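You operate a simulated robot arm through the tools that you are given. There is no shell and no other tool. Be economical: measure what you need, move in short steps, check, and stop when the job is done.

You run a simulated robot arm. Do the job below in one go: nothing can be reset, and whatever is moved stays where it is left.

JOB
Check channel 75 on the meter plate at 4 mA, then 20 mA.
Fine: switch on, black dial to 75; set the orange dial and press the green button at each value; leave it on and its plug in.
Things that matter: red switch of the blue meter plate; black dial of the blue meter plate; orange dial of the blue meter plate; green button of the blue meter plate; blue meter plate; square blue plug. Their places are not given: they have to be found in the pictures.

It is judged by the outcome, as a careful person would: the job done as asked, and still so three seconds after it is handed in. It fails if anything else is knocked over, pushed out of place, dropped, spilled or broken.

ROBOT AND FRAMES
A 7-joint arm with a two-finger parallel gripper, fixed in place. Base frame: the origin is at the foot of the arm, x ahead of it, y to its left, z up. Units: m, rad, N and s.
With the tool pointing down near the work surface it reaches from about 0.22 to 0.58 m from the base axis. Its first joint turns from -1.152 to 1.152 rad. Payload 2.5 kg.
The tool frame sits at the grasp point between the pads (the TCP): z along the fingers, y along the line on which they close. The tips reach 0.023 m beyond it. Largest opening 0.094 m; finger width 0.038, thickness 0.01; the body of the gripper, 0.054 by 0.096 m, starts 0.039 m behind the TCP.
Orientation is that of the tool frame in the base frame, as [roll, pitch, yaw] about the fixed x, y, z axes, in that order (R = Rz(yaw) Ry(pitch) Rx(roll)). With the fingers straight down and closing along the base's y, the tool's x points along the base's -x, its y along +y and its z along -z.

CONTROLS
- The arm moves only by the tool step_arm. Its argument "plan" is a list of rows, each a list of 7 numbers: the shift along the base's x, y, z in units of 100 mm (1.0 is 100 mm), then the turn, a rotation vector about the base's x, y, z in units of 45 degrees (1.0 is 45 degrees), then the closure, from 0 (fully open) to 1 (shut). In form: [[tx, ty, tz, rx, ry, rz, gripper], ...]. A call has 1 to 8 rows; each row is the pose to reach, as a shift and turn from the pose commanded when the call began. A call with a number of a shift or a turn outside -1 to 1 is refused whole. Each row takes 0.2 s and may step no farther than 0.05 m and 0.15 rad from the row before; otherwise, or with a gripper value out of range, the whole call is refused. A pose out of reach is approached as far as the arm can. The call stops where the force on the tool passes 40 N (or 10 N more than at its start, if that is more) or the arm is blocked; 0.2 s more then pass. The fingers move at their own pace (about 0.108 m/s each) and stop on an object; they squeeze with about 34 N. The grip force told is the motor's: it shows also when the fingers shut on nothing. Time passes only in rows, and 0.2 s behind the last, so rows that repeat a pose let the fingers close. The reply holds the time, the measured pose of the TCP, the force on the tool along the base axes, the opening and the grip force, in the units named above and with some noise.
- Cameras (640 x 400 px; columns grow to the right, rows downward): "scene" is fixed at [0.0692, -0.378, 0.5583]; the picture's right is [0.99, -0.16, 0.00], its down [-0.09, -0.53, -0.84] and it looks along [0.14, 0.83, -0.53] (base axes); focal length 314 px, centre (320, 200). "wrist" rides on the gripper at [-0.039, 0, -0.044] in the tool frame; the picture's right is [0.00, -1.00, 0.00], its down [0.97, 0.00, -0.24] and it looks along [0.24, 0.00, 0.97] (tool axes); focal length 218 px, centre (320, 200).
- capture(camera): a new picture of that camera. No time passes.
- point_at(camera, pixels): for up to 12 pixels [column, row] of the newest picture of that camera ("zoom" is the newest enlarged one), the place [x, y, z] in the base frame of the surface seen there, good to about 0.002 m, but the place of the scene camera against the robot may be out by one fixed shift of up to 0.025 m in any direction. No time passes.
- enlarge(camera, box): a new picture of the part [left, top, right, bottom] of that camera's present view, enlarged. No time passes.
- hand_in(): hands the job in; it is judged then, once.

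Keep the steps short. Do not move on a guess: measure, check each grasp and each placing, and mend mistakes. In all there are 80 turns and 54 pictures (those below and enlarged ones count). Leave the gripper open and the arm clear of the work at the hand-in unless told otherwise, and finish with a single line.

The tools are called after "Emit:" as a command line: name --pt "numbers of a row" for each row, then --argument value for the rest, lists and objects as JSON in quotes. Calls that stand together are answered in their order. step_arm: Moves the arm, as the interface text tells. Its arguments: {"type":"object","properties":{"plan":{"type":"array","items":{"type":"array","items":{"type":"number"}}}},"required":["plan"]} The other tools are called the same way: capture (camera) takes a picture; point_at (camera, pixels) gives the place of the surface under pixels of a picture; enlarge (camera, box) takes an enlarged picture of a part of a camera's view; hand_in () hands the job in.

At the start:

```text
clock: 0.0
tcp_pos: [0.3349, 0.1489, 0.364]
tcp_rot: [-3.141, 0.001, 3.141]
wrist_force: [0.4, -0.4, -0.2]
grip_width: 0.094
gripper_force: 0.1
```

scene: 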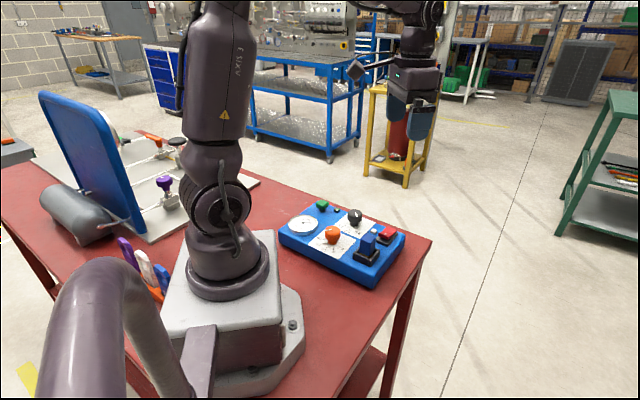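
wrist: 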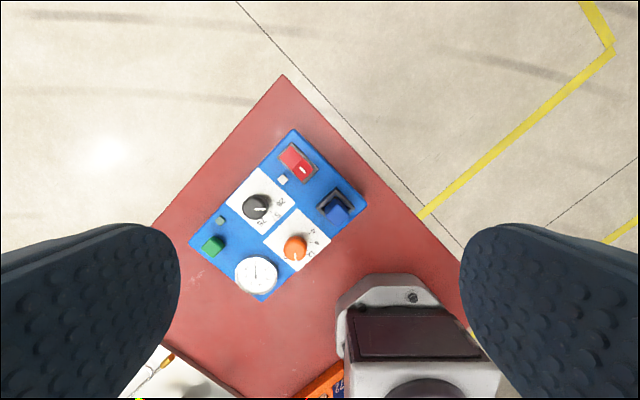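

I see the blue plate in the wrist view, around columns 190–367 and rows 128–302. I'll enlarge it and measure its parts.

Emit:
enlarge --camera "wrist" --box '[180, 120, 380, 310]'

Emit:
point_at --camera "wrist" --pixels '[[293, 152], [302, 170], [256, 206], [295, 247], [213, 245], [257, 275], [337, 208], [221, 220], [282, 180], [294, 130], [366, 203], [190, 243]]'

Emit:
enlarge --camera "scene" --box '[270, 190, 420, 290]'

```text
2.11 times, centred on (280, 215) of wrist
```

zoom: 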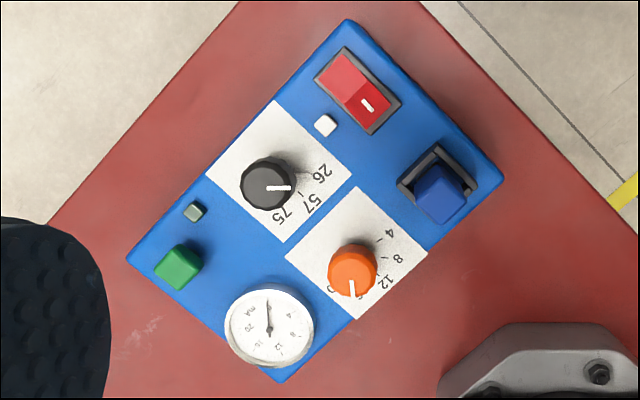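

```text
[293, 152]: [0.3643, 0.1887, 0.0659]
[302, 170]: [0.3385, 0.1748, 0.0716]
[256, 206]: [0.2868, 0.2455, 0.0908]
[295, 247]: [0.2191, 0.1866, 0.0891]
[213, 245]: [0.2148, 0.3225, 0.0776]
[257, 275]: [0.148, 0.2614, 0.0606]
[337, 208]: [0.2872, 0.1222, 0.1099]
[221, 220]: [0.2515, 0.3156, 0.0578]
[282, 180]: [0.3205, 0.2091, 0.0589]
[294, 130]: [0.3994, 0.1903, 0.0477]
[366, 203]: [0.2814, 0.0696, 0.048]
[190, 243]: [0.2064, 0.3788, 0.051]
```

```text
4.00 times, centred on (345, 240) of scene
```

zoom: 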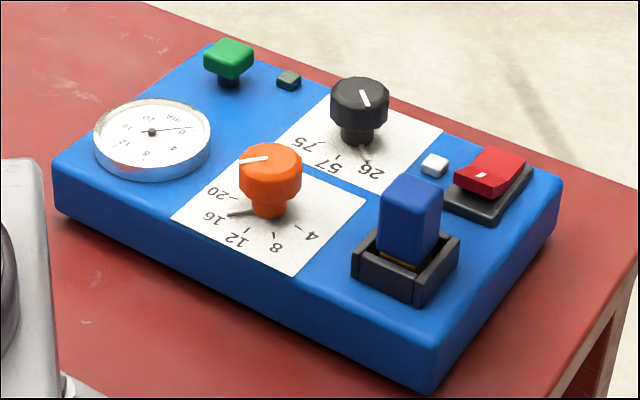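

The plate lies at about 45° with its labels facing away from the arm's base. The white mark end of the red switch is raised, which suggests it is off. I'll move above the two dials for a closer reading.

Emit:
step_arm --pt "-0.3 0.15 -0.25 0 0 0 0" --pt "-0.6 0.3 -0.5 0 0 0 0" --pt "-0.9 0.45 -0.75 0 0 0 0" --pt "-1.0 0.6 -1.0 0 0 0 0" --pt "-1.0 0.6 -1.0 0 0 0 0"

Emit:
capture --camera "wrist"

```text
clock: 1.2
tcp_pos: [0.2354, 0.2092, 0.2637]
tcp_rot: [-3.141, 0.001, -3.14]
wrist_force: [0.7, 0.3, -0.2]
grip_width: 0.094
gripper_force: 0.0
```

```text
49 pictures are left
```

wrist: 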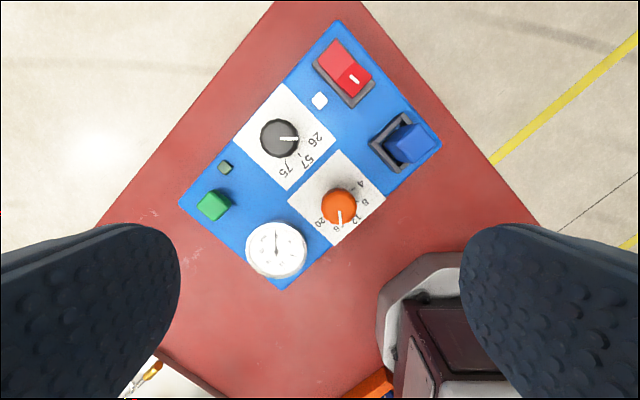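

I'll enlarge the dials and measure the points on them.

Emit:
enlarge --camera "wrist" --box '[230, 80, 390, 250]'

Emit:
point_at --camera "wrist" --pixels '[[352, 81], [334, 60], [279, 138], [339, 205], [213, 205], [403, 142], [284, 84], [235, 138], [286, 190], [336, 150], [385, 197], [337, 245]]'

```text
2.35 times, centred on (310, 165) of wrist
```

zoom: 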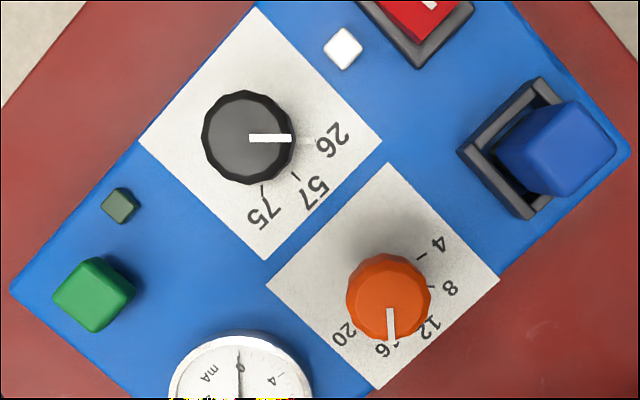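

```text
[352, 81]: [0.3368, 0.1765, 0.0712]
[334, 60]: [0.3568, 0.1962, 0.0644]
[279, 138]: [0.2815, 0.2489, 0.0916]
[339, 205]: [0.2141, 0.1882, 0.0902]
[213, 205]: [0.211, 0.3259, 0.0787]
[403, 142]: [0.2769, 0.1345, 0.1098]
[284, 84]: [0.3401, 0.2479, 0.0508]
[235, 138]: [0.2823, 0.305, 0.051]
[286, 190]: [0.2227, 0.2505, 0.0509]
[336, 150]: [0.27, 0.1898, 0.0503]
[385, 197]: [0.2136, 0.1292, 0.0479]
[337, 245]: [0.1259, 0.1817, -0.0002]
```

The black dial points at 26; its ticks are at about 0°, 45° and 90° in the image. The orange dial points at about 16; its ticks are about 40° apart, with 4 at -35° and 20 at 125°. Next I'll shut the fingers and go above the marked end of the red switch, turned 45° to match the plate.

Emit:
step_arm --pt "0.125 -0.043 -0.125 0 0 -0.125 1" --pt "0.25 -0.086 -0.25 0 0 -0.25 1" --pt "0.375 -0.129 -0.375 0 0 -0.375 1" --pt "0.5 -0.172 -0.5 0 0 -0.5 1" --pt "0.625 -0.215 -0.625 0 0 -0.625 1" --pt "0.75 -0.258 -0.75 0 0 -0.75 1" --pt "0.875 -0.301 -0.875 0 0 -0.875 1" --pt "1.0 -0.344 -1.0 0 0 -1.0 1"

Emit:
capture --camera "wrist"

```text
clock: 3.0
tcp_pos: [0.3362, 0.1747, 0.1641]
tcp_rot: [-3.141, 0.001, 2.357]
wrist_force: [-0.1, 0.2, -1.0]
grip_width: 0.0003
gripper_force: 33.9
```

```text
47 pictures are left
```

wrist: 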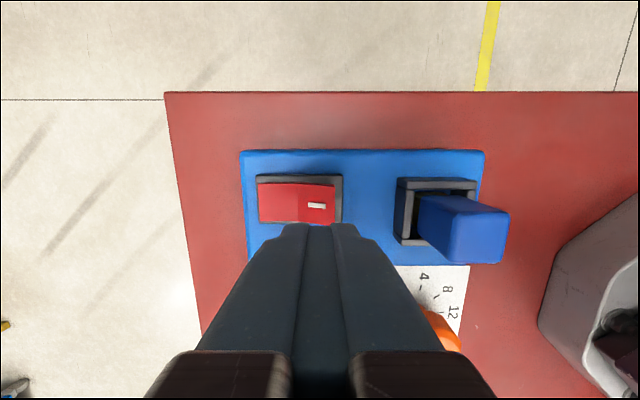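

The shut tips line up with the marked half of the switch (column 320, mark at 316,205). I'll measure it before pressing.

Emit:
point_at --camera "wrist" --pixels '[[259, 203], [296, 203], [304, 203], [316, 205], [333, 203], [316, 188], [316, 219], [460, 230]]'

```text
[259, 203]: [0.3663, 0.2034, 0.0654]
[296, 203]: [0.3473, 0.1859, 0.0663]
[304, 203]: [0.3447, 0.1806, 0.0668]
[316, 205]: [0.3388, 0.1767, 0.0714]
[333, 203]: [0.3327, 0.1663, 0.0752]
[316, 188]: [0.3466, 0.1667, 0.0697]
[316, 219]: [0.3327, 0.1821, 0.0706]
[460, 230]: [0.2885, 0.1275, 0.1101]
```

The marked half is raised to z ≈ 0.075 at its outer edge. I'll descend in small steps and press it.

Emit:
step_arm --pt "0 -0.02 -0.3 0 0 0 1" --pt "0 -0.02 -0.6 0 0 0 1" --pt "0 -0.02 -0.65 0 0 0 1" --pt "0 -0.02 -0.69 0 0 0 1" --pt "0 -0.02 -0.72 0 0 0 1" --pt "0 -0.02 -0.75 0 0 0 1" --pt "0 -0.02 -0.77 0 0 0 1"

```text
clock: 4.6
tcp_pos: [0.3347, 0.173, 0.0882]
tcp_rot: [-3.141, 0.0, 2.359]
wrist_force: [-1.1, -1.2, 2.3]
grip_width: 0.0
gripper_force: 33.9
```

The force is low, so the rocker probably gave way. I'll lift and check.

Emit:
step_arm --pt "0 0 0.2 0 0 0 1" --pt "0 0 0.5 0 0 0 1" --pt "0 0 0.77 0 0 0 1"

Emit:
capture --camera "wrist"

Emit:
enlarge --camera "scene" --box '[270, 190, 420, 290]'

```text
clock: 5.4
tcp_pos: [0.3355, 0.1739, 0.1644]
tcp_rot: [3.141, 0.001, 2.357]
wrist_force: [0.1, 1.1, -0.1]
grip_width: 0.0
gripper_force: 34.0
```

```text
46 pictures are left
```

wrist: 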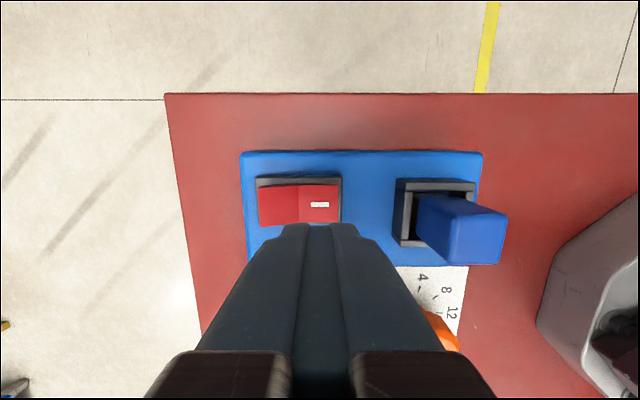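

```text
4.00 times, centred on (345, 240) of scene
```

zoom: 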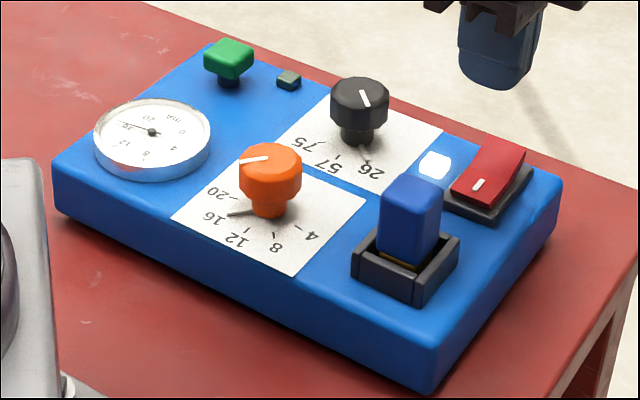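

The lamp is lit and the meter shows about 16, so the plate is on and the meter gives me feedback. Next I'll go above the black dial at (0.2815, 0.249), with the fingers part open and the wrist turned ready for a -90° turn.

Emit:
step_arm --pt "-0.07 0.094 0 0 0 0.125 0.3" --pt "-0.14 0.19 0 0 0 0.25 0.3" --pt "-0.2 0.28 0 0 0 0.375 0.3" --pt "-0.27 0.375 0 0 0 0.5 0.3" --pt "-0.34 0.47 0 0 0 0.625 0.3" --pt "-0.41 0.56 0 0 0 0.75 0.3" --pt "-0.48 0.66 0 0 0 0.875 0.3" --pt "-0.54 0.75 0 0 0 1.0 0.3"

Emit:
step_arm --pt "0 0 0 0 0 0.125 0.3" --pt "0 0 0 0 0 0.25 0.3" --pt "0 0 0 0 0 0.375 0.3" --pt "0 0 0 0 0 0.5 0.3" --pt "0 0 0 0 0 0.625 0.3" --pt "0 0 0 0 0 0.75 0.3" --pt "0 0 0 0 0 0.875 0.3" --pt "0 0 0 0 0 1.0 0.3"

Emit:
capture --camera "wrist"

```text
clock: 7.2
tcp_pos: [0.2812, 0.2472, 0.1643]
tcp_rot: [-3.141, 0.001, -3.14]
wrist_force: [0.1, -0.5, 0.2]
grip_width: 0.0658
gripper_force: 0.0
```

```text
clock: 9.0
tcp_pos: [0.2812, 0.2469, 0.1642]
tcp_rot: [3.141, 0.0, -2.354]
wrist_force: [0.3, -0.3, -0.5]
grip_width: 0.0657
gripper_force: 0.1
```

```text
44 pictures are left
```

wrist: 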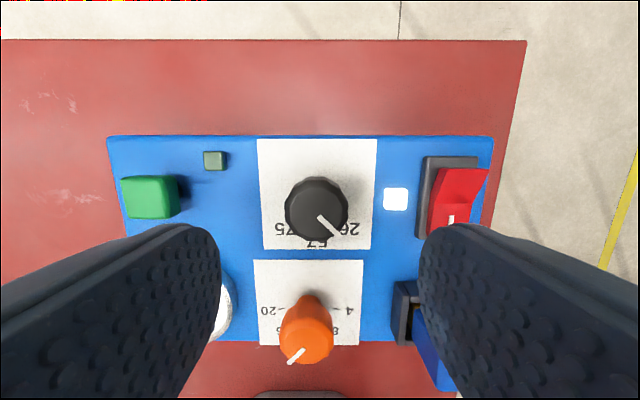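

I can see the black knob centred near (317,209). I'll check its centre against the tool.

Emit:
point_at --camera "wrist" --pixels '[[316, 208], [290, 208], [343, 208], [316, 184], [316, 234], [335, 229], [307, 335], [258, 140], [376, 140], [263, 249], [370, 249]]'

```text
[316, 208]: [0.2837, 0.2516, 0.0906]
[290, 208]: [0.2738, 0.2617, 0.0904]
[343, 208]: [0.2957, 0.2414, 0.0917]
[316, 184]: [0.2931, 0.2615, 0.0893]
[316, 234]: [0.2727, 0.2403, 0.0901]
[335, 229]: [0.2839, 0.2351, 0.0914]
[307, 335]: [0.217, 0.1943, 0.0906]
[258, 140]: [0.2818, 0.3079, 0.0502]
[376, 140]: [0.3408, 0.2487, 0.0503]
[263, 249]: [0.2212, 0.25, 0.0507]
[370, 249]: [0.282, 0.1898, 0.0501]
```

The knob centre is at about (0.2825, 0.250). I'll shift slightly, descend so the pads surround the knob, and close.

Emit:
step_arm --pt "0.013 0.028 -0.25 0 0 0 0.3" --pt "0.013 0.028 -0.5 0 0 0 0.3" --pt "0.013 0.028 -0.65 0 0 0 0.3" --pt "0.013 0.028 -0.76 0 0 0 0.3" --pt "0.013 0.028 -0.76 0 0 0 0.6" --pt "0.013 0.028 -0.76 0 0 0 0.8" --pt "0.013 0.028 -0.76 0 0 0 0.8"

```text
clock: 10.6
tcp_pos: [0.2823, 0.2513, 0.0898]
tcp_rot: [3.142, -0.001, -2.357]
wrist_force: [3.0, 0.8, 0.8]
grip_width: 0.0371
gripper_force: 33.9
```

The grip is firm at 0.037 m. I'll turn it -90° in two parts, checking the force between them.

Emit:
step_arm --pt "0 0 0 0 0 -0.125 0.8" --pt "0 0 0 0 0 -0.25 0.8" --pt "0 0 0 0 0 -0.375 0.8" --pt "0 0 0 0 0 -0.5 0.8" --pt "0 0 0 0 0 -0.625 0.8" --pt "0 0 0 0 0 -0.75 0.8" --pt "0 0 0 0 0 -0.875 0.8" --pt "0 0 0 0 0 -1.0 0.8"

Emit:
step_arm --pt "0 0 0 0 0 -0.125 0.8" --pt "0 0 0 0 0 -0.25 0.8" --pt "0 0 0 0 0 -0.375 0.8" --pt "0 0 0 0 0 -0.5 0.8" --pt "0 0 0 0 0 -0.625 0.8" --pt "0 0 0 0 0 -0.75 0.8" --pt "0 0 0 0 0 -0.875 0.8" --pt "0 0 0 0 0 -1.0 0.8"

Emit:
enlarge --camera "scene" --box '[270, 190, 420, 290]'

Emit:
capture --camera "wrist"

```text
clock: 12.4
tcp_pos: [0.2819, 0.2507, 0.0879]
tcp_rot: [-3.139, -0.002, 3.142]
wrist_force: [-4.9, -4.5, 15.3]
grip_width: 0.0373
gripper_force: 34.0
```

```text
clock: 14.2
tcp_pos: [0.2812, 0.2489, 0.0886]
tcp_rot: [-3.136, 0.001, 2.356]
wrist_force: [-8.4, -22.4, 26.2]
grip_width: 0.0372
gripper_force: 34.1
```

```text
4.00 times, centred on (345, 240) of scene
```

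zoom: 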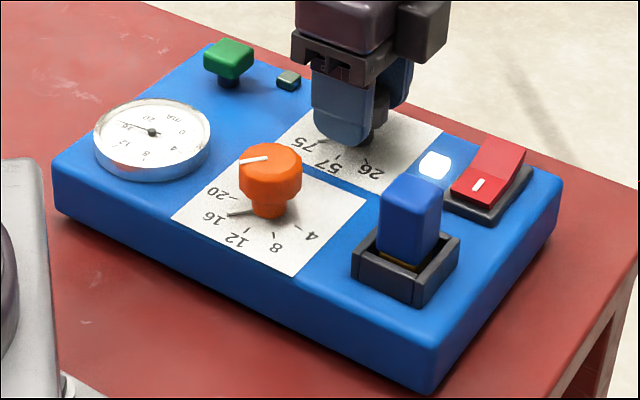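

```text
42 pictures are left
```

wrist: 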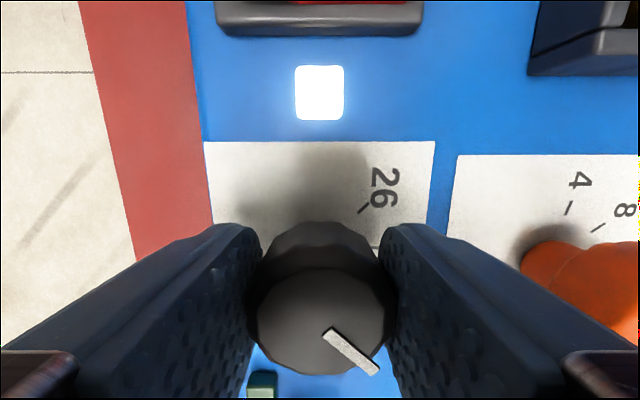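

The pointer turned with the grip. I'll open the fingers, lift, and check the reading.

Emit:
step_arm --pt "0 0 0 0 0 0 0.5" --pt "0 0 0 0 0 0 0.3" --pt "0 0 0.3 0 0 0 0.3" --pt "0 0 0.6 0 0 0 0.3" --pt "0 0 0.9 0 0 0 0.3" --pt "0 0 0.9 0 0 0 0.3"

Emit:
capture --camera "wrist"

Emit:
enlarge --camera "scene" --box '[270, 190, 420, 290]'

```text
clock: 15.6
tcp_pos: [0.2795, 0.2524, 0.1786]
tcp_rot: [3.141, 0.0, 2.356]
wrist_force: [0.1, 0.3, 0.1]
grip_width: 0.0656
gripper_force: 0.0
```

```text
41 pictures are left
```

wrist: 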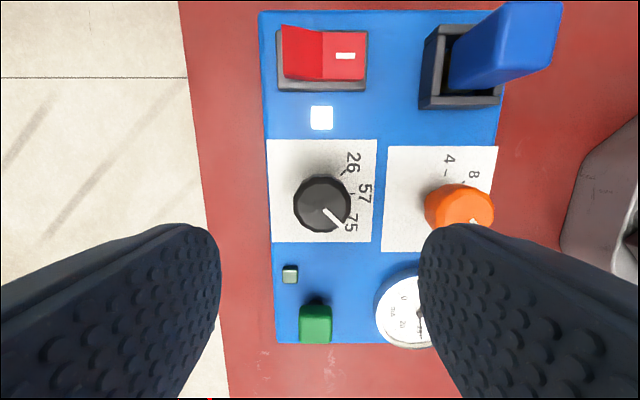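

```text
4.00 times, centred on (345, 240) of scene
```

zoom: 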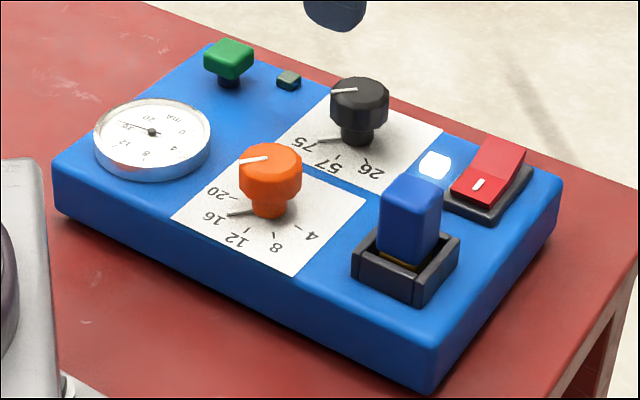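

Emit:
enlarge --camera "wrist" --box '[260, 130, 390, 250]'

```text
3.33 times, centred on (325, 190) of wrist
```

zoom: 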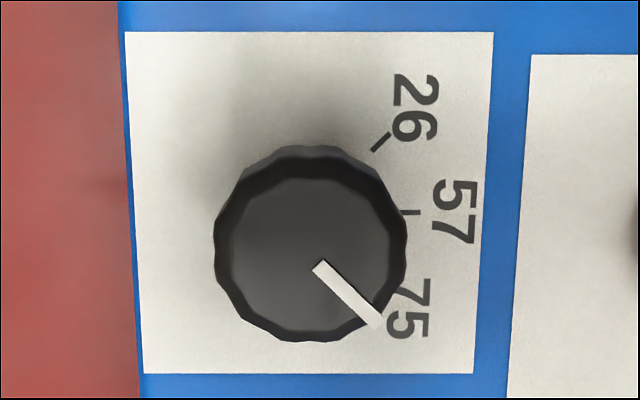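

The black pointer is on 75: 45° measured against the tick at about 45°. Now I'll go above the orange dial.

Emit:
step_arm --pt "-0.2 -0.2 0 0 0 0 0.3" --pt "-0.4 -0.4 0 0 0 0 0.3" --pt "-0.65 -0.62 0 0 0 0 0.3" --pt "-0.65 -0.62 0 0 0 0 0.3"

Emit:
capture --camera "wrist"

```text
clock: 16.6
tcp_pos: [0.2152, 0.1889, 0.1785]
tcp_rot: [-3.142, 0.0, 2.359]
wrist_force: [-1.0, 0.9, 0.3]
grip_width: 0.0658
gripper_force: 0.0
```

```text
38 pictures are left
```

wrist: 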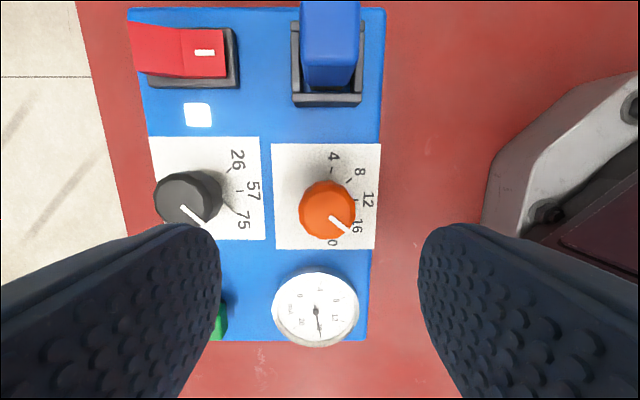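

Emit:
enlarge --camera "wrist" --box '[260, 130, 390, 260]'

Emit:
point_at --camera "wrist" --pixels '[[328, 210], [304, 210], [351, 210], [328, 187], [328, 234], [271, 144], [381, 144], [276, 249], [374, 249]]'

```text
3.08 times, centred on (325, 195) of wrist
```

zoom: 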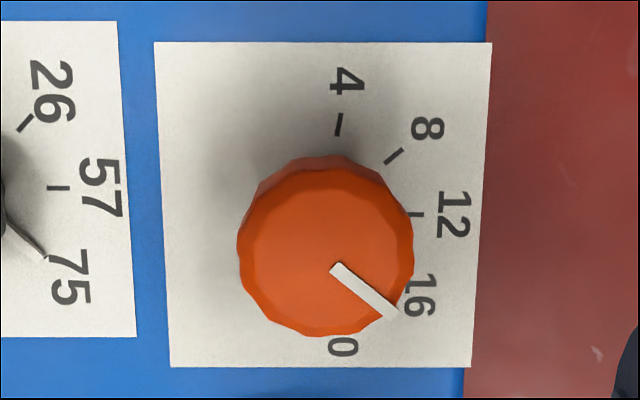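

```text
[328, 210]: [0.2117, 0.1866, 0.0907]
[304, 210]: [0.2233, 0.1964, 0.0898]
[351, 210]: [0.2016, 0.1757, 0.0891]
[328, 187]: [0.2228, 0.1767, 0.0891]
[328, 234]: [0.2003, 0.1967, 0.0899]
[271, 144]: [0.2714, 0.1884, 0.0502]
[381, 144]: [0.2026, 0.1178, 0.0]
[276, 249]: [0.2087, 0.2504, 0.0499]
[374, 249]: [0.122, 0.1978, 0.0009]
```

The orange pointer is exactly on 16 (about 40°), and 4 is at -79°, so it needs +120° about z. Its centre is (0.212, 0.1865). I'll descend and grip.

Emit:
step_arm --pt "-0.03 -0.024 -0.3 0 0 0 0.3" --pt "-0.03 -0.024 -0.6 0 0 0 0.3" --pt "-0.03 -0.024 -0.8 0 0 0 0.3" --pt "-0.03 -0.024 -0.895 0 0 0 0.3" --pt "-0.03 -0.024 -0.895 0 0 0 0.6" --pt "-0.03 -0.024 -0.895 0 0 0 0.8" --pt "-0.03 -0.024 -0.895 0 0 0 0.8"

Emit:
step_arm --pt "0 0 0 0 0 0.125 0.8" --pt "0 0 0 0 0 0.25 0.8" --pt "0 0 0 0 0 0.375 0.8" --pt "0 0 0 0 0 0.5 0.8" --pt "0 0 0 0 0 0.625 0.8" --pt "0 0 0 0 0 0.75 0.8" --pt "0 0 0 0 0 0.875 0.8" --pt "0 0 0 0 0 1.0 0.8"

Emit:
enlarge --camera "scene" --box '[270, 190, 420, 290]'

```text
clock: 18.2
tcp_pos: [0.213, 0.1862, 0.0888]
tcp_rot: [-3.141, 0.0, 2.355]
wrist_force: [-0.6, -1.2, 0.6]
grip_width: 0.0373
gripper_force: 34.0
```

```text
clock: 20.0
tcp_pos: [0.2151, 0.1874, 0.0906]
tcp_rot: [3.139, 0.003, -3.138]
wrist_force: [7.9, 19.4, 0.4]
grip_width: 0.0374
gripper_force: 33.3
```

```text
4.00 times, centred on (345, 240) of scene
```

zoom: 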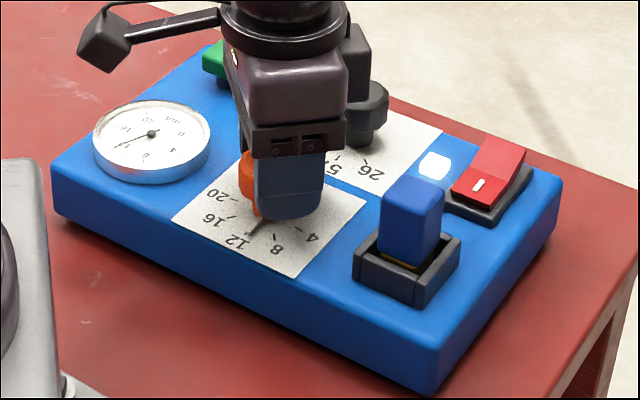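

The meter has followed to about 12. There is some sideways load, so I'll release, regrip, and continue +45°.

Emit:
step_arm --pt "0 0 0 0 0 0 0.4" --pt "-0.02 -0.01 0 0 0 0 0.4" --pt "-0.02 -0.01 0 0 0 0 0.8" --pt "-0.02 -0.01 0 0 0 0 0.8"

Emit:
step_arm --pt "0 0 0 0 0 0.125 0.8" --pt "0 0 0 0 0 0.25 0.8" --pt "0 0 0 0 0 0.375 0.8" --pt "0 0 0 0 0 0.5 0.8" --pt "0 0 0 0 0 0.625 0.8" --pt "0 0 0 0 0 0.75 0.8" --pt "0 0 0 0 0 0.875 0.8" --pt "0 0 0 0 0 1.0 0.8"

```text
clock: 21.0
tcp_pos: [0.2125, 0.187, 0.0901]
tcp_rot: [3.138, 0.001, -3.139]
wrist_force: [-3.6, 22.4, -0.7]
grip_width: 0.0374
gripper_force: 34.0
```

```text
clock: 22.8
tcp_pos: [0.2105, 0.1875, 0.089]
tcp_rot: [3.137, 0.004, -2.349]
wrist_force: [-10.7, 34.0, 9.0]
grip_width: 0.0372
gripper_force: 33.7
```

The load is toward +y, so my centre is a little low in y. I'll release, shift by +3 mm in y, regrip, and check the force.

Emit:
step_arm --pt "0 0 0 0 0 0 0.4" --pt "0.01 0.03 0 0 0 0 0.4" --pt "0.01 0.03 0 0 0 0 0.4"

Emit:
step_arm --pt "0 0 0 0 0 0 0.6" --pt "0 0 0 0 0 0 0.8" --pt "0 0 0 0 0 0 0.8"

Emit:
enlarge --camera "scene" --box '[270, 190, 420, 290]'

```text
clock: 23.6
tcp_pos: [0.2133, 0.1869, 0.0892]
tcp_rot: [3.141, -0.002, -2.358]
wrist_force: [-1.2, 0.0, 0.0]
grip_width: 0.0564
gripper_force: 0.0
```

```text
clock: 24.4
tcp_pos: [0.2128, 0.1883, 0.0883]
tcp_rot: [3.141, 0.0, -2.354]
wrist_force: [-15.7, 15.7, 0.6]
grip_width: 0.0377
gripper_force: 34.2
```

```text
4.00 times, centred on (345, 240) of scene
```

zoom: 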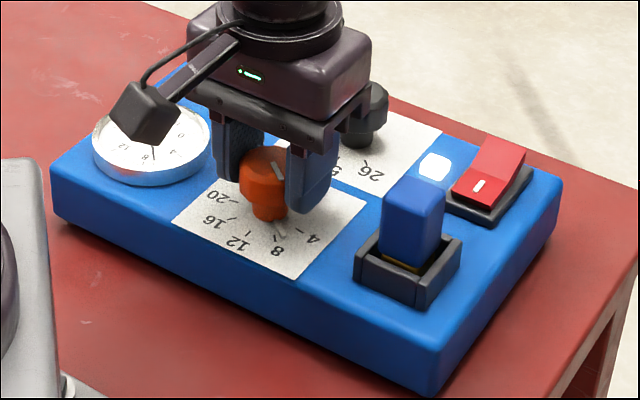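

The dial is just past 8 on its way to 4. I'll ease the load with a small shift and turn +30°.

Emit:
step_arm --pt "-0.015 0.015 0 0 0 0 0.8" --pt "-0.015 0.015 0 0 0 0.13 0.8" --pt "-0.015 0.015 0 0 0 0.26 0.8" --pt "-0.015 0.015 0 0 0 0.4 0.8" --pt "-0.015 0.015 0 0 0 0.54 0.8" --pt "-0.015 0.015 0 0 0 0.667 0.8" --pt "-0.015 0.015 0 0 0 0.667 0.8"

Emit:
capture --camera "wrist"

Emit:
enlarge --camera "scene" --box '[270, 190, 420, 290]'

```text
clock: 26.0
tcp_pos: [0.2115, 0.19, 0.0888]
tcp_rot: [3.14, 0.0, -1.828]
wrist_force: [-24.4, 14.5, -0.6]
grip_width: 0.0373
gripper_force: 34.2
```

```text
34 pictures are left
```

wrist: 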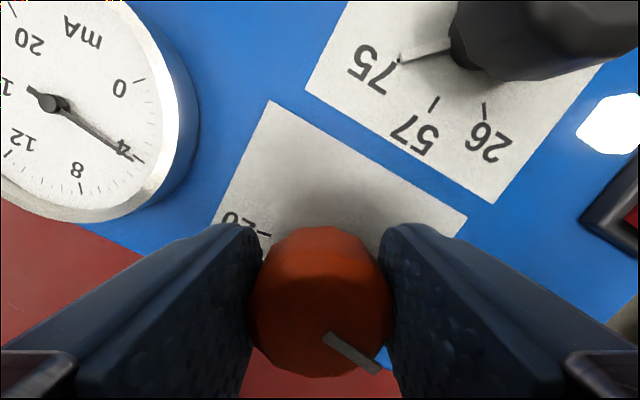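

```text
4.00 times, centred on (345, 240) of scene
```

zoom: 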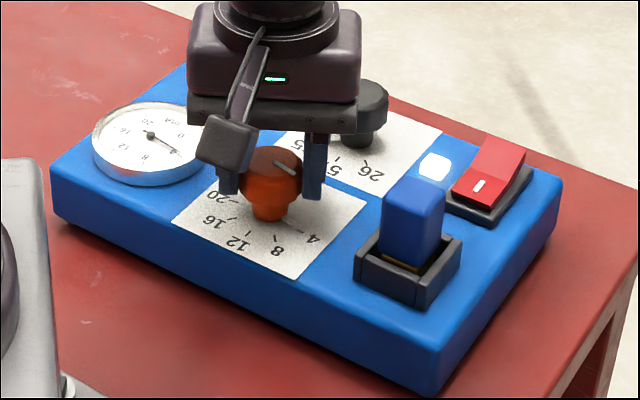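

The meter needle is at about 4. I'll release, lift, and read it closely.

Emit:
step_arm --pt "0 0 0 0 0 0 0.5" --pt "0 0 0 0 0 0 0.3" --pt "0 0 0.3 0 0 0 0.3" --pt "0 0 0.6 0 0 0 0.3" --pt "0 0 0.9 0 0 0 0.3" --pt "0 0 0.9 0 0 0 0.3"

Emit:
capture --camera "wrist"

```text
clock: 27.4
tcp_pos: [0.2111, 0.188, 0.181]
tcp_rot: [3.141, -0.001, -1.831]
wrist_force: [0.0, 0.1, -0.5]
grip_width: 0.0657
gripper_force: 0.2
```

```text
32 pictures are left
```

wrist: 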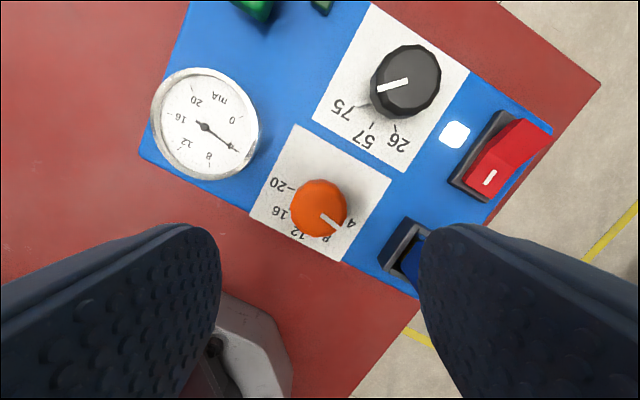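

Emit:
enlarge --camera "wrist" --box '[145, 60, 265, 190]'

Emit:
point_at --camera "wrist" --pixels '[[319, 207], [404, 80], [250, 8], [298, 125], [250, 214], [141, 155], [599, 85]]'

```text
3.08 times, centred on (205, 125) of wrist
```

zoom: 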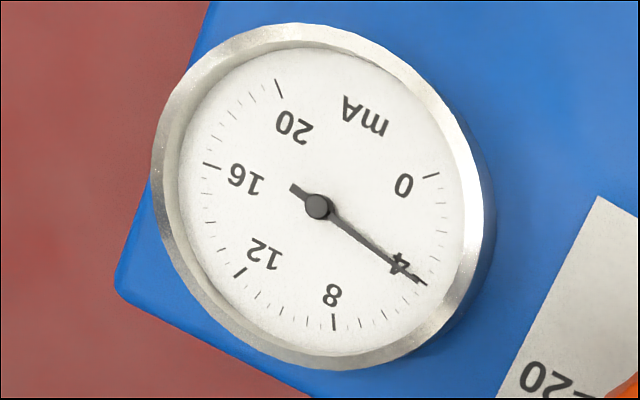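

```text
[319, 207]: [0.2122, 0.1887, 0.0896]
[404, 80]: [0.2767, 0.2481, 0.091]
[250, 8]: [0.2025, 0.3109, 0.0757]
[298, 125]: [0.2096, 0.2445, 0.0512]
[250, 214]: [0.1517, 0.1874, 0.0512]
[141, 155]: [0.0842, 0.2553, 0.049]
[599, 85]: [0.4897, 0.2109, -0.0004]
```

The needle is exactly on 4. Next I'll go to the green button with the fingers shut, first to a viewing pose just short of it.

Emit:
step_arm --pt "0 0.2 0 0 0 -0.167 0.6" --pt "0 0.4 0 0 0 -0.334 1" --pt "0 0.6 0 0 0 -0.5 1" --pt "0 0.8 0 0 0 -0.667 1" --pt "0 1.0 0 0 0 -0.667 1" --pt "0 1.0 0 0 0 -0.667 1"

Emit:
capture --camera "wrist"

```text
clock: 28.8
tcp_pos: [0.2122, 0.2885, 0.1807]
tcp_rot: [-3.141, 0.002, -2.355]
wrist_force: [-0.4, 1.0, -1.2]
grip_width: 0.0002
gripper_force: 34.1
```

```text
30 pictures are left
```

wrist: 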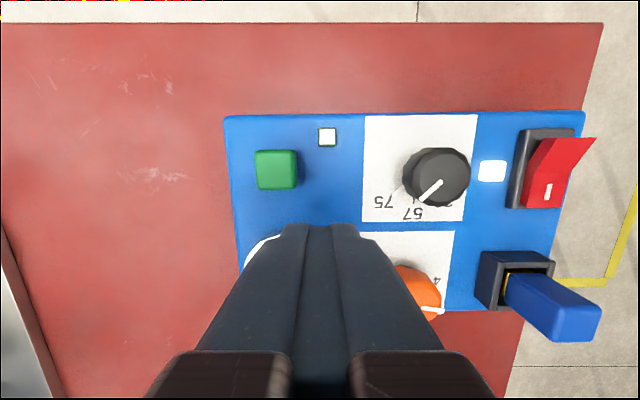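

The small lamp beside the green button looks lit now. I'll measure the button.

Emit:
point_at --camera "wrist" --pixels '[[276, 169], [262, 169], [290, 169], [276, 156], [276, 182], [327, 137]]'

Emit:
enlarge --camera "wrist" --box '[230, 110, 370, 200]'

```text
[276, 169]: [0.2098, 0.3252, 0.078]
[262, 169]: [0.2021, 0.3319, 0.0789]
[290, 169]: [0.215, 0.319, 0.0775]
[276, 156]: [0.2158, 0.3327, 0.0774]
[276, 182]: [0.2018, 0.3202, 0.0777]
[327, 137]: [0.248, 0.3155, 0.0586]
```

```text
4.44 times, centred on (300, 155) of wrist
```

zoom: 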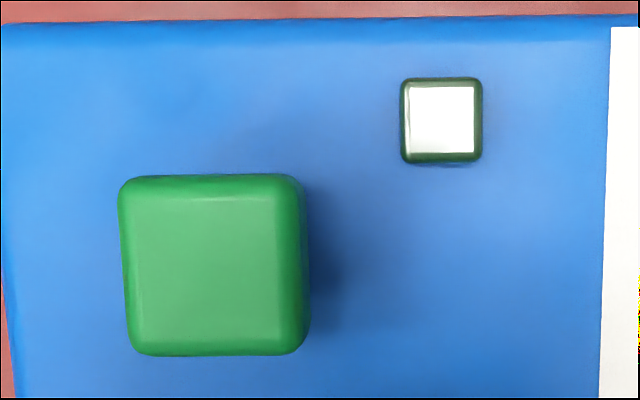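

The button top is at (0.209, 0.3255, 0.078). I'll move over it, descend, and press gently.

Emit:
step_arm --pt "-0.03 0.37 0 0 0 0 1" --pt "-0.03 0.37 -0.4 0 0 0 1" --pt "-0.03 0.37 -0.74 0 0 0 1" --pt "-0.03 0.37 -0.8 0 0 0 1" --pt "-0.03 0.37 -0.83 0 0 0 1" --pt "-0.03 0.37 -0.86 0 0 0 1"

```text
clock: 30.2
tcp_pos: [0.2088, 0.3256, 0.0937]
tcp_rot: [-3.141, -0.001, -2.355]
wrist_force: [-1.1, -2.6, 2.9]
grip_width: 0.0
gripper_force: 33.8
```

Emit:
enlarge --camera "scene" --box '[270, 180, 420, 280]'

Emit:
capture --camera "wrist"

```text
4.00 times, centred on (345, 230) of scene
```

zoom: 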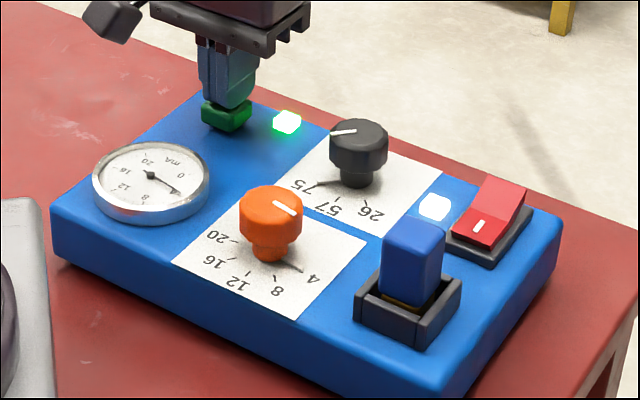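

```text
27 pictures are left
```

wrist: 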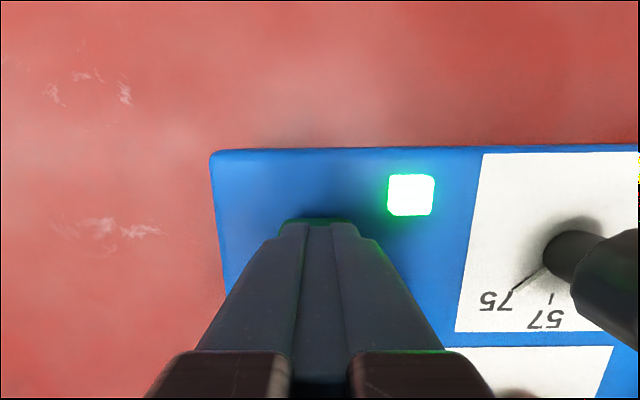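

The lamp shines bright green, so the 4 mA press registered. I'll lift and then go back above the orange dial.

Emit:
step_arm --pt "0 0 0.1 0 0 0 1" --pt "0 0 0.4 0 0 0 1" --pt "0 0 0.85 0 0 0 1" --pt "0 -0.4 0.85 0 0 0 0.3" --pt "0 -0.8 0.85 0 0 0 0.3" --pt "0 -1.0 0.85 0 0 0 0.3"

Emit:
enlarge --camera "scene" --box '[270, 180, 420, 280]'

Emit:
step_arm --pt "0.01 -0.2 0 0 0 0 0.3" --pt "0.02 -0.367 0 0 0 0 0.3" --pt "0.02 -0.367 0 0 0 0 0.3"

```text
clock: 31.6
tcp_pos: [0.208, 0.2276, 0.1758]
tcp_rot: [3.14, 0.0, -2.354]
wrist_force: [-0.8, 0.4, 0.1]
grip_width: 0.066
gripper_force: 0.1
```

```text
4.00 times, centred on (345, 230) of scene
```

zoom: 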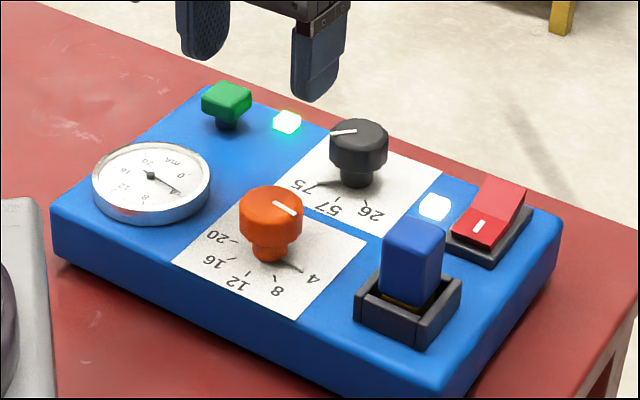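

```text
clock: 32.4
tcp_pos: [0.21, 0.1892, 0.1768]
tcp_rot: [3.14, 0.001, -2.356]
wrist_force: [0.1, 0.4, 0.3]
grip_width: 0.066
gripper_force: 0.2
```

The button came back up and the lamp stays lit. Next I'll descend on the orange dial and grip it, then turn the first -80°.

Emit:
step_arm --pt "0.01 -0.005 -0.3 0 0 0 0.3" --pt "0.01 -0.005 -0.6 0 0 0 0.3" --pt "0.01 -0.005 -0.8 0 0 0 0.3" --pt "0.01 -0.005 -0.88 0 0 0 0.3" --pt "0.01 -0.005 -0.88 0 0 0 0.6" --pt "0.01 -0.005 -0.88 0 0 0 0.8" --pt "0.01 -0.005 -0.88 0 0 0 0.8"

Emit:
step_arm --pt "0 0 0 0 0 -0.125 0.8" --pt "0 0 0 0 0 -0.25 0.8" --pt "0 0 0 0 0 -0.375 0.8" --pt "0 0 0 0 0 -0.5 0.8" --pt "0 0 0 0 0 -0.625 0.8" --pt "0 0 0 0 0 -0.75 0.8" --pt "0 0 0 0 0 -0.875 0.8" --pt "0 0 0 0 0 -1.0 0.8"

```text
clock: 34.0
tcp_pos: [0.2108, 0.1878, 0.0888]
tcp_rot: [3.141, 0.0, -2.357]
wrist_force: [7.6, -4.8, 0.2]
grip_width: 0.0372
gripper_force: 33.7
```

```text
clock: 35.8
tcp_pos: [0.2114, 0.1856, 0.0893]
tcp_rot: [-3.137, 0.0, 3.139]
wrist_force: [3.6, -33.4, 12.6]
grip_width: 0.0371
gripper_force: 33.6
```

There is load in y again, so I'll regrip in place to relieve it and then turn another -45°.

Emit:
step_arm --pt "0 0 0 0 0 0 0.4" --pt "0 -0.01 0 0 0 0 0.4" --pt "0 -0.01 0 0 0 0 0.8" --pt "0 -0.01 0 0 0 0 0.8"

Emit:
step_arm --pt "0 0 0 0 0 -0.125 0.8" --pt "0 0 0 0 0 -0.25 0.8" --pt "0 0 0 0 0 -0.375 0.8" --pt "0 0 0 0 0 -0.5 0.8" --pt "0 0 0 0 0 -0.625 0.8" --pt "0 0 0 0 0 -0.75 0.8" --pt "0 0 0 0 0 -0.875 0.8" --pt "0 0 0 0 0 -1.0 0.8"

Emit:
capture --camera "wrist"

```text
clock: 36.8
tcp_pos: [0.2118, 0.1861, 0.0899]
tcp_rot: [-3.14, -0.001, 3.14]
wrist_force: [2.1, -13.9, 6.2]
grip_width: 0.0373
gripper_force: 33.5
```

```text
clock: 37.8
tcp_pos: [0.2116, 0.1848, 0.0903]
tcp_rot: [-3.137, -0.002, 2.762]
wrist_force: [-1.6, -0.5, 3.9]
grip_width: 0.0372
gripper_force: 34.2
stopped in row 5: the force on the tool passed its limit (the readings are from after the stop); the commanded pose is now the measured one
```

```text
25 pictures are left
```

wrist: 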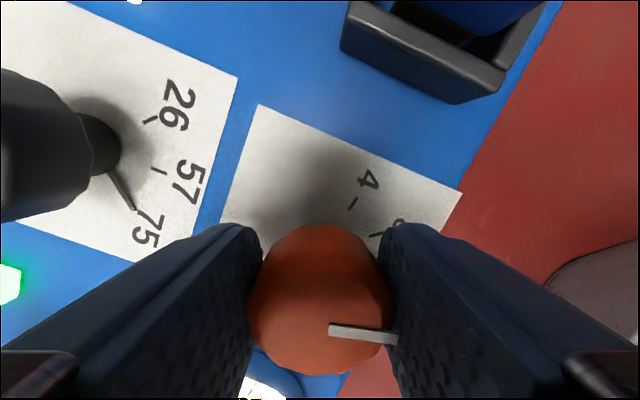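

The force limit stopped the turn; the pointer is near 12. I'll release, lift, and look for the true centre and plate position.

Emit:
step_arm --pt "0 0 0 0 0 0 0.5" --pt "0 0 0 0 0 0 0.3" --pt "0 0 0.3 0 0 0 0.3" --pt "0 0 0.6 0 0 0 0.3" --pt "0 0 0.9 0 0 0 0.3" --pt "0 0 0.9 0 0 0 0.3"

Emit:
capture --camera "wrist"

Emit:
enlarge --camera "scene" --box '[270, 190, 420, 290]'

```text
clock: 39.2
tcp_pos: [0.2126, 0.1841, 0.1777]
tcp_rot: [-3.137, 0.0, 2.761]
wrist_force: [0.1, -1.1, 1.1]
grip_width: 0.0657
gripper_force: 0.0
```

```text
24 pictures are left
```

wrist: 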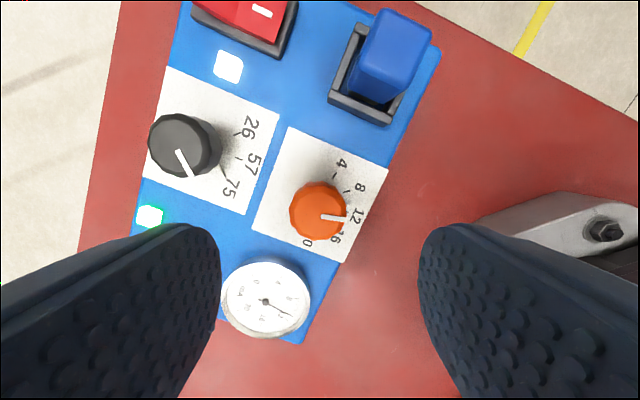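

```text
4.00 times, centred on (345, 240) of scene
```

zoom: 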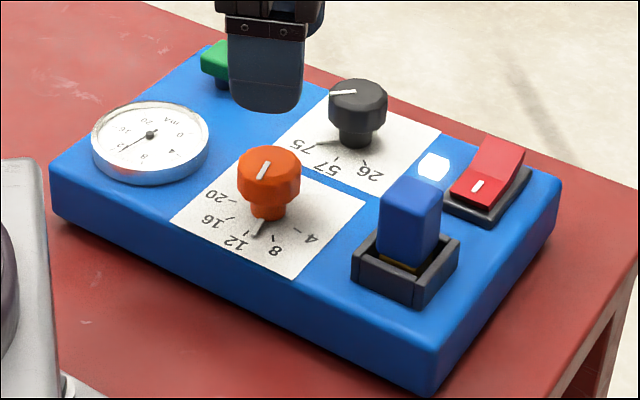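

The plate hasn't visibly shifted. I'll measure the knob's centre again.

Emit:
point_at --camera "wrist" --pixels '[[316, 210], [295, 210], [338, 210], [316, 190], [316, 231], [289, 127], [388, 169], [253, 232], [342, 262]]'

Emit:
enlarge --camera "wrist" --box '[240, 110, 400, 270]'

```text
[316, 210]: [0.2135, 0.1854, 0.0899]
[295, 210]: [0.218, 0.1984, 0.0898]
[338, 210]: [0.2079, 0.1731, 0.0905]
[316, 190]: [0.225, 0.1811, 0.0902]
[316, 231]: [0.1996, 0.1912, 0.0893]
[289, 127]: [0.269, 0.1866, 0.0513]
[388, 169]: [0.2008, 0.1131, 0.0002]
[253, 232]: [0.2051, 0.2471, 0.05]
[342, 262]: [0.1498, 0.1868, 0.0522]
```

```text
2.50 times, centred on (320, 190) of wrist
```

zoom: 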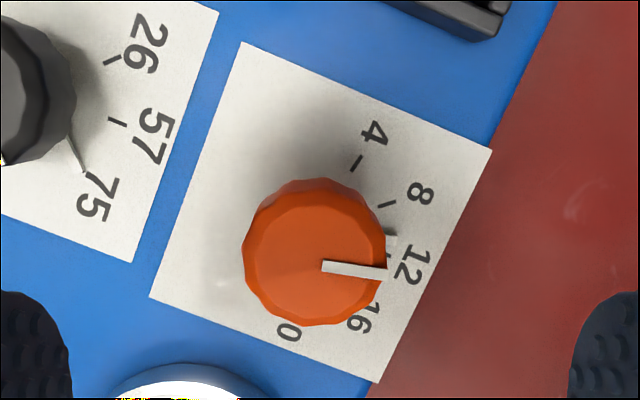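

The centre is about (0.2125, 0.1865) and the pointer is at about -15°, so 20 (+80°) needs another -95°. I'll turn the open gripper back +72° in the air, then do the turn in small regripped strokes to keep the side load low.

Emit:
step_arm --pt "0 0.01 0 0 0 0.125 0.3" --pt "0 0.02 0 0 0 0.25 0.3" --pt "0 0.02 0 0 0 0.375 0.3" --pt "0 0.02 0 0 0 0.5 0.3" --pt "0 0.02 0 0 0 0.625 0.3" --pt "0 0.02 0 0 0 0.75 0.3" --pt "0 0.02 0 0 0 0.875 0.3" --pt "0 0.02 0 0 0 1.0 0.3"

Emit:
step_arm --pt "0 0 0 0 0 0.15 0.3" --pt "0 0 0 0 0 0.3 0.3" --pt "0 0 0 0 0 0.45 0.3" --pt "0 0 0 0 0 0.593 0.3" --pt "0 0 0 0 0 0.593 0.3"

Emit:
step_arm --pt "0 0 -0.3 0 0 0 0.3" --pt "0 0 -0.6 0 0 0 0.3" --pt "0 0 -0.8 0 0 0 0.3" --pt "0 0 -0.885 0 0 0 0.3" --pt "0 0 -0.885 0 0 0 0.6" --pt "0 0 -0.885 0 0 0 0.8" --pt "0 0 -0.885 0 0 0 0.8"

```text
clock: 41.0
tcp_pos: [0.2122, 0.1885, 0.1795]
tcp_rot: [-3.139, 0.0, -2.734]
wrist_force: [0.3, -0.4, 0.5]
grip_width: 0.0659
gripper_force: 0.1
```

```text
clock: 42.2
tcp_pos: [0.213, 0.1883, 0.1793]
tcp_rot: [-3.137, 0.001, -2.269]
wrist_force: [-0.1, 0.4, 0.1]
grip_width: 0.0656
gripper_force: 0.1
```

```text
clock: 43.8
tcp_pos: [0.2114, 0.1887, 0.0896]
tcp_rot: [3.14, 0.0, -2.267]
wrist_force: [-24.2, 16.0, -0.1]
grip_width: 0.0373
gripper_force: 34.0
```

The grip is off-centre along the closing line. I'll shift the command by (-2, +1.3) mm to relieve it, then turn the first 20° slowly.

Emit:
step_arm --pt "-0.02 0.013 0 0 0 0 0.8" --pt "-0.02 0.013 0 0 0 -0.11 0.8" --pt "-0.02 0.013 0 0 0 -0.22 0.8" --pt "-0.02 0.013 0 0 0 -0.33 0.8" --pt "-0.02 0.013 0 0 0 -0.44 0.8"

```text
clock: 45.0
tcp_pos: [0.2118, 0.1879, 0.0902]
tcp_rot: [-3.137, 0.002, -2.624]
wrist_force: [11.7, -7.8, -0.4]
grip_width: 0.0373
gripper_force: 34.2
```

Emit:
step_arm --pt "0.01 -0.01 0 0 0 -0.11 0.8" --pt "0.01 -0.015 0 0 0 -0.22 0.8" --pt "0.01 -0.018 0 0 0 -0.33 0.8" --pt "0.01 -0.02 0 0 0 -0.44 0.8" --pt "0.01 -0.022 0 0 0 -0.55 0.8"

```text
clock: 46.2
tcp_pos: [0.2113, 0.186, 0.0906]
tcp_rot: [-3.14, -0.001, -3.049]
wrist_force: [10.0, -2.8, 0.2]
grip_width: 0.0369
gripper_force: 33.7
```

The load is low. I'll continue with -25°.

Emit:
step_arm --pt "0.007 -0.005 0 0 0 -0.11 0.8" --pt "0.007 -0.01 0 0 0 -0.22 0.8" --pt "0.007 -0.01 0 0 0 -0.33 0.8" --pt "0.007 -0.012 0 0 0 -0.44 0.8" --pt "0.007 -0.012 0 0 0 -0.55 0.8"

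Emit:
enlarge --camera "scene" --box '[270, 190, 420, 290]'

```text
clock: 47.4
tcp_pos: [0.2112, 0.1854, 0.0912]
tcp_rot: [-3.137, -0.001, 2.8]
wrist_force: [-5.9, -4.0, 9.8]
grip_width: 0.0371
gripper_force: 34.2
```

```text
4.00 times, centred on (345, 240) of scene
```

zoom: 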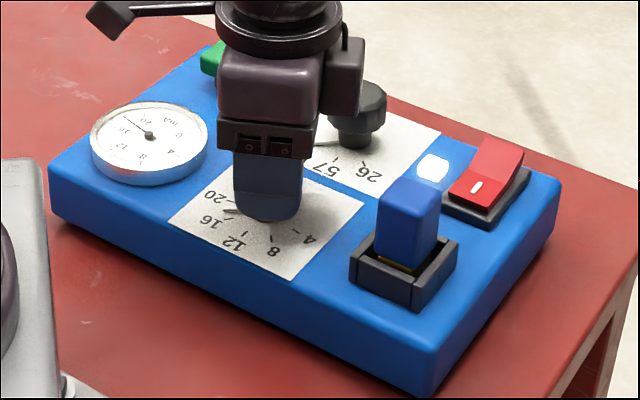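

The meter shows about 17.5. I'll turn the remaining -25° gently.

Emit:
step_arm --pt "0 -0.002 0 0 0 -0.11 0.8" --pt "0 -0.004 0 0 0 -0.22 0.8" --pt "0 -0.006 0 0 0 -0.33 0.8" --pt "0 -0.006 0 0 0 -0.44 0.8" --pt "0 -0.006 0 0 0 -0.56 0.8" --pt "0 -0.006 0 0 0 -0.56 0.8"

Emit:
capture --camera "wrist"

Emit:
enlarge --camera "scene" --box '[270, 190, 420, 290]'

```text
clock: 48.8
tcp_pos: [0.2104, 0.1834, 0.0919]
tcp_rot: [-3.133, -0.001, 2.362]
wrist_force: [-19.4, -5.5, 13.0]
grip_width: 0.0372
gripper_force: 33.9
```

```text
20 pictures are left
```

wrist: 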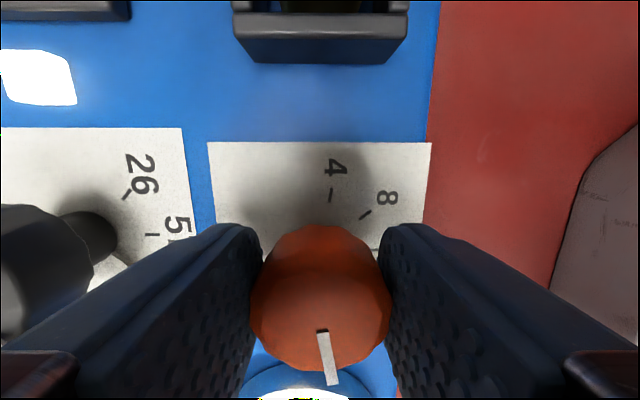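

```text
4.00 times, centred on (345, 240) of scene
```

zoom: 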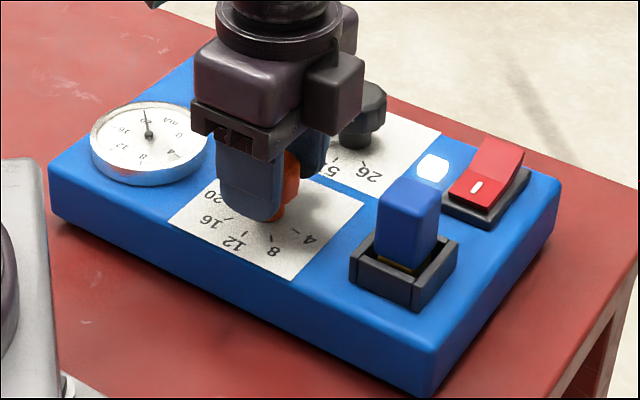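

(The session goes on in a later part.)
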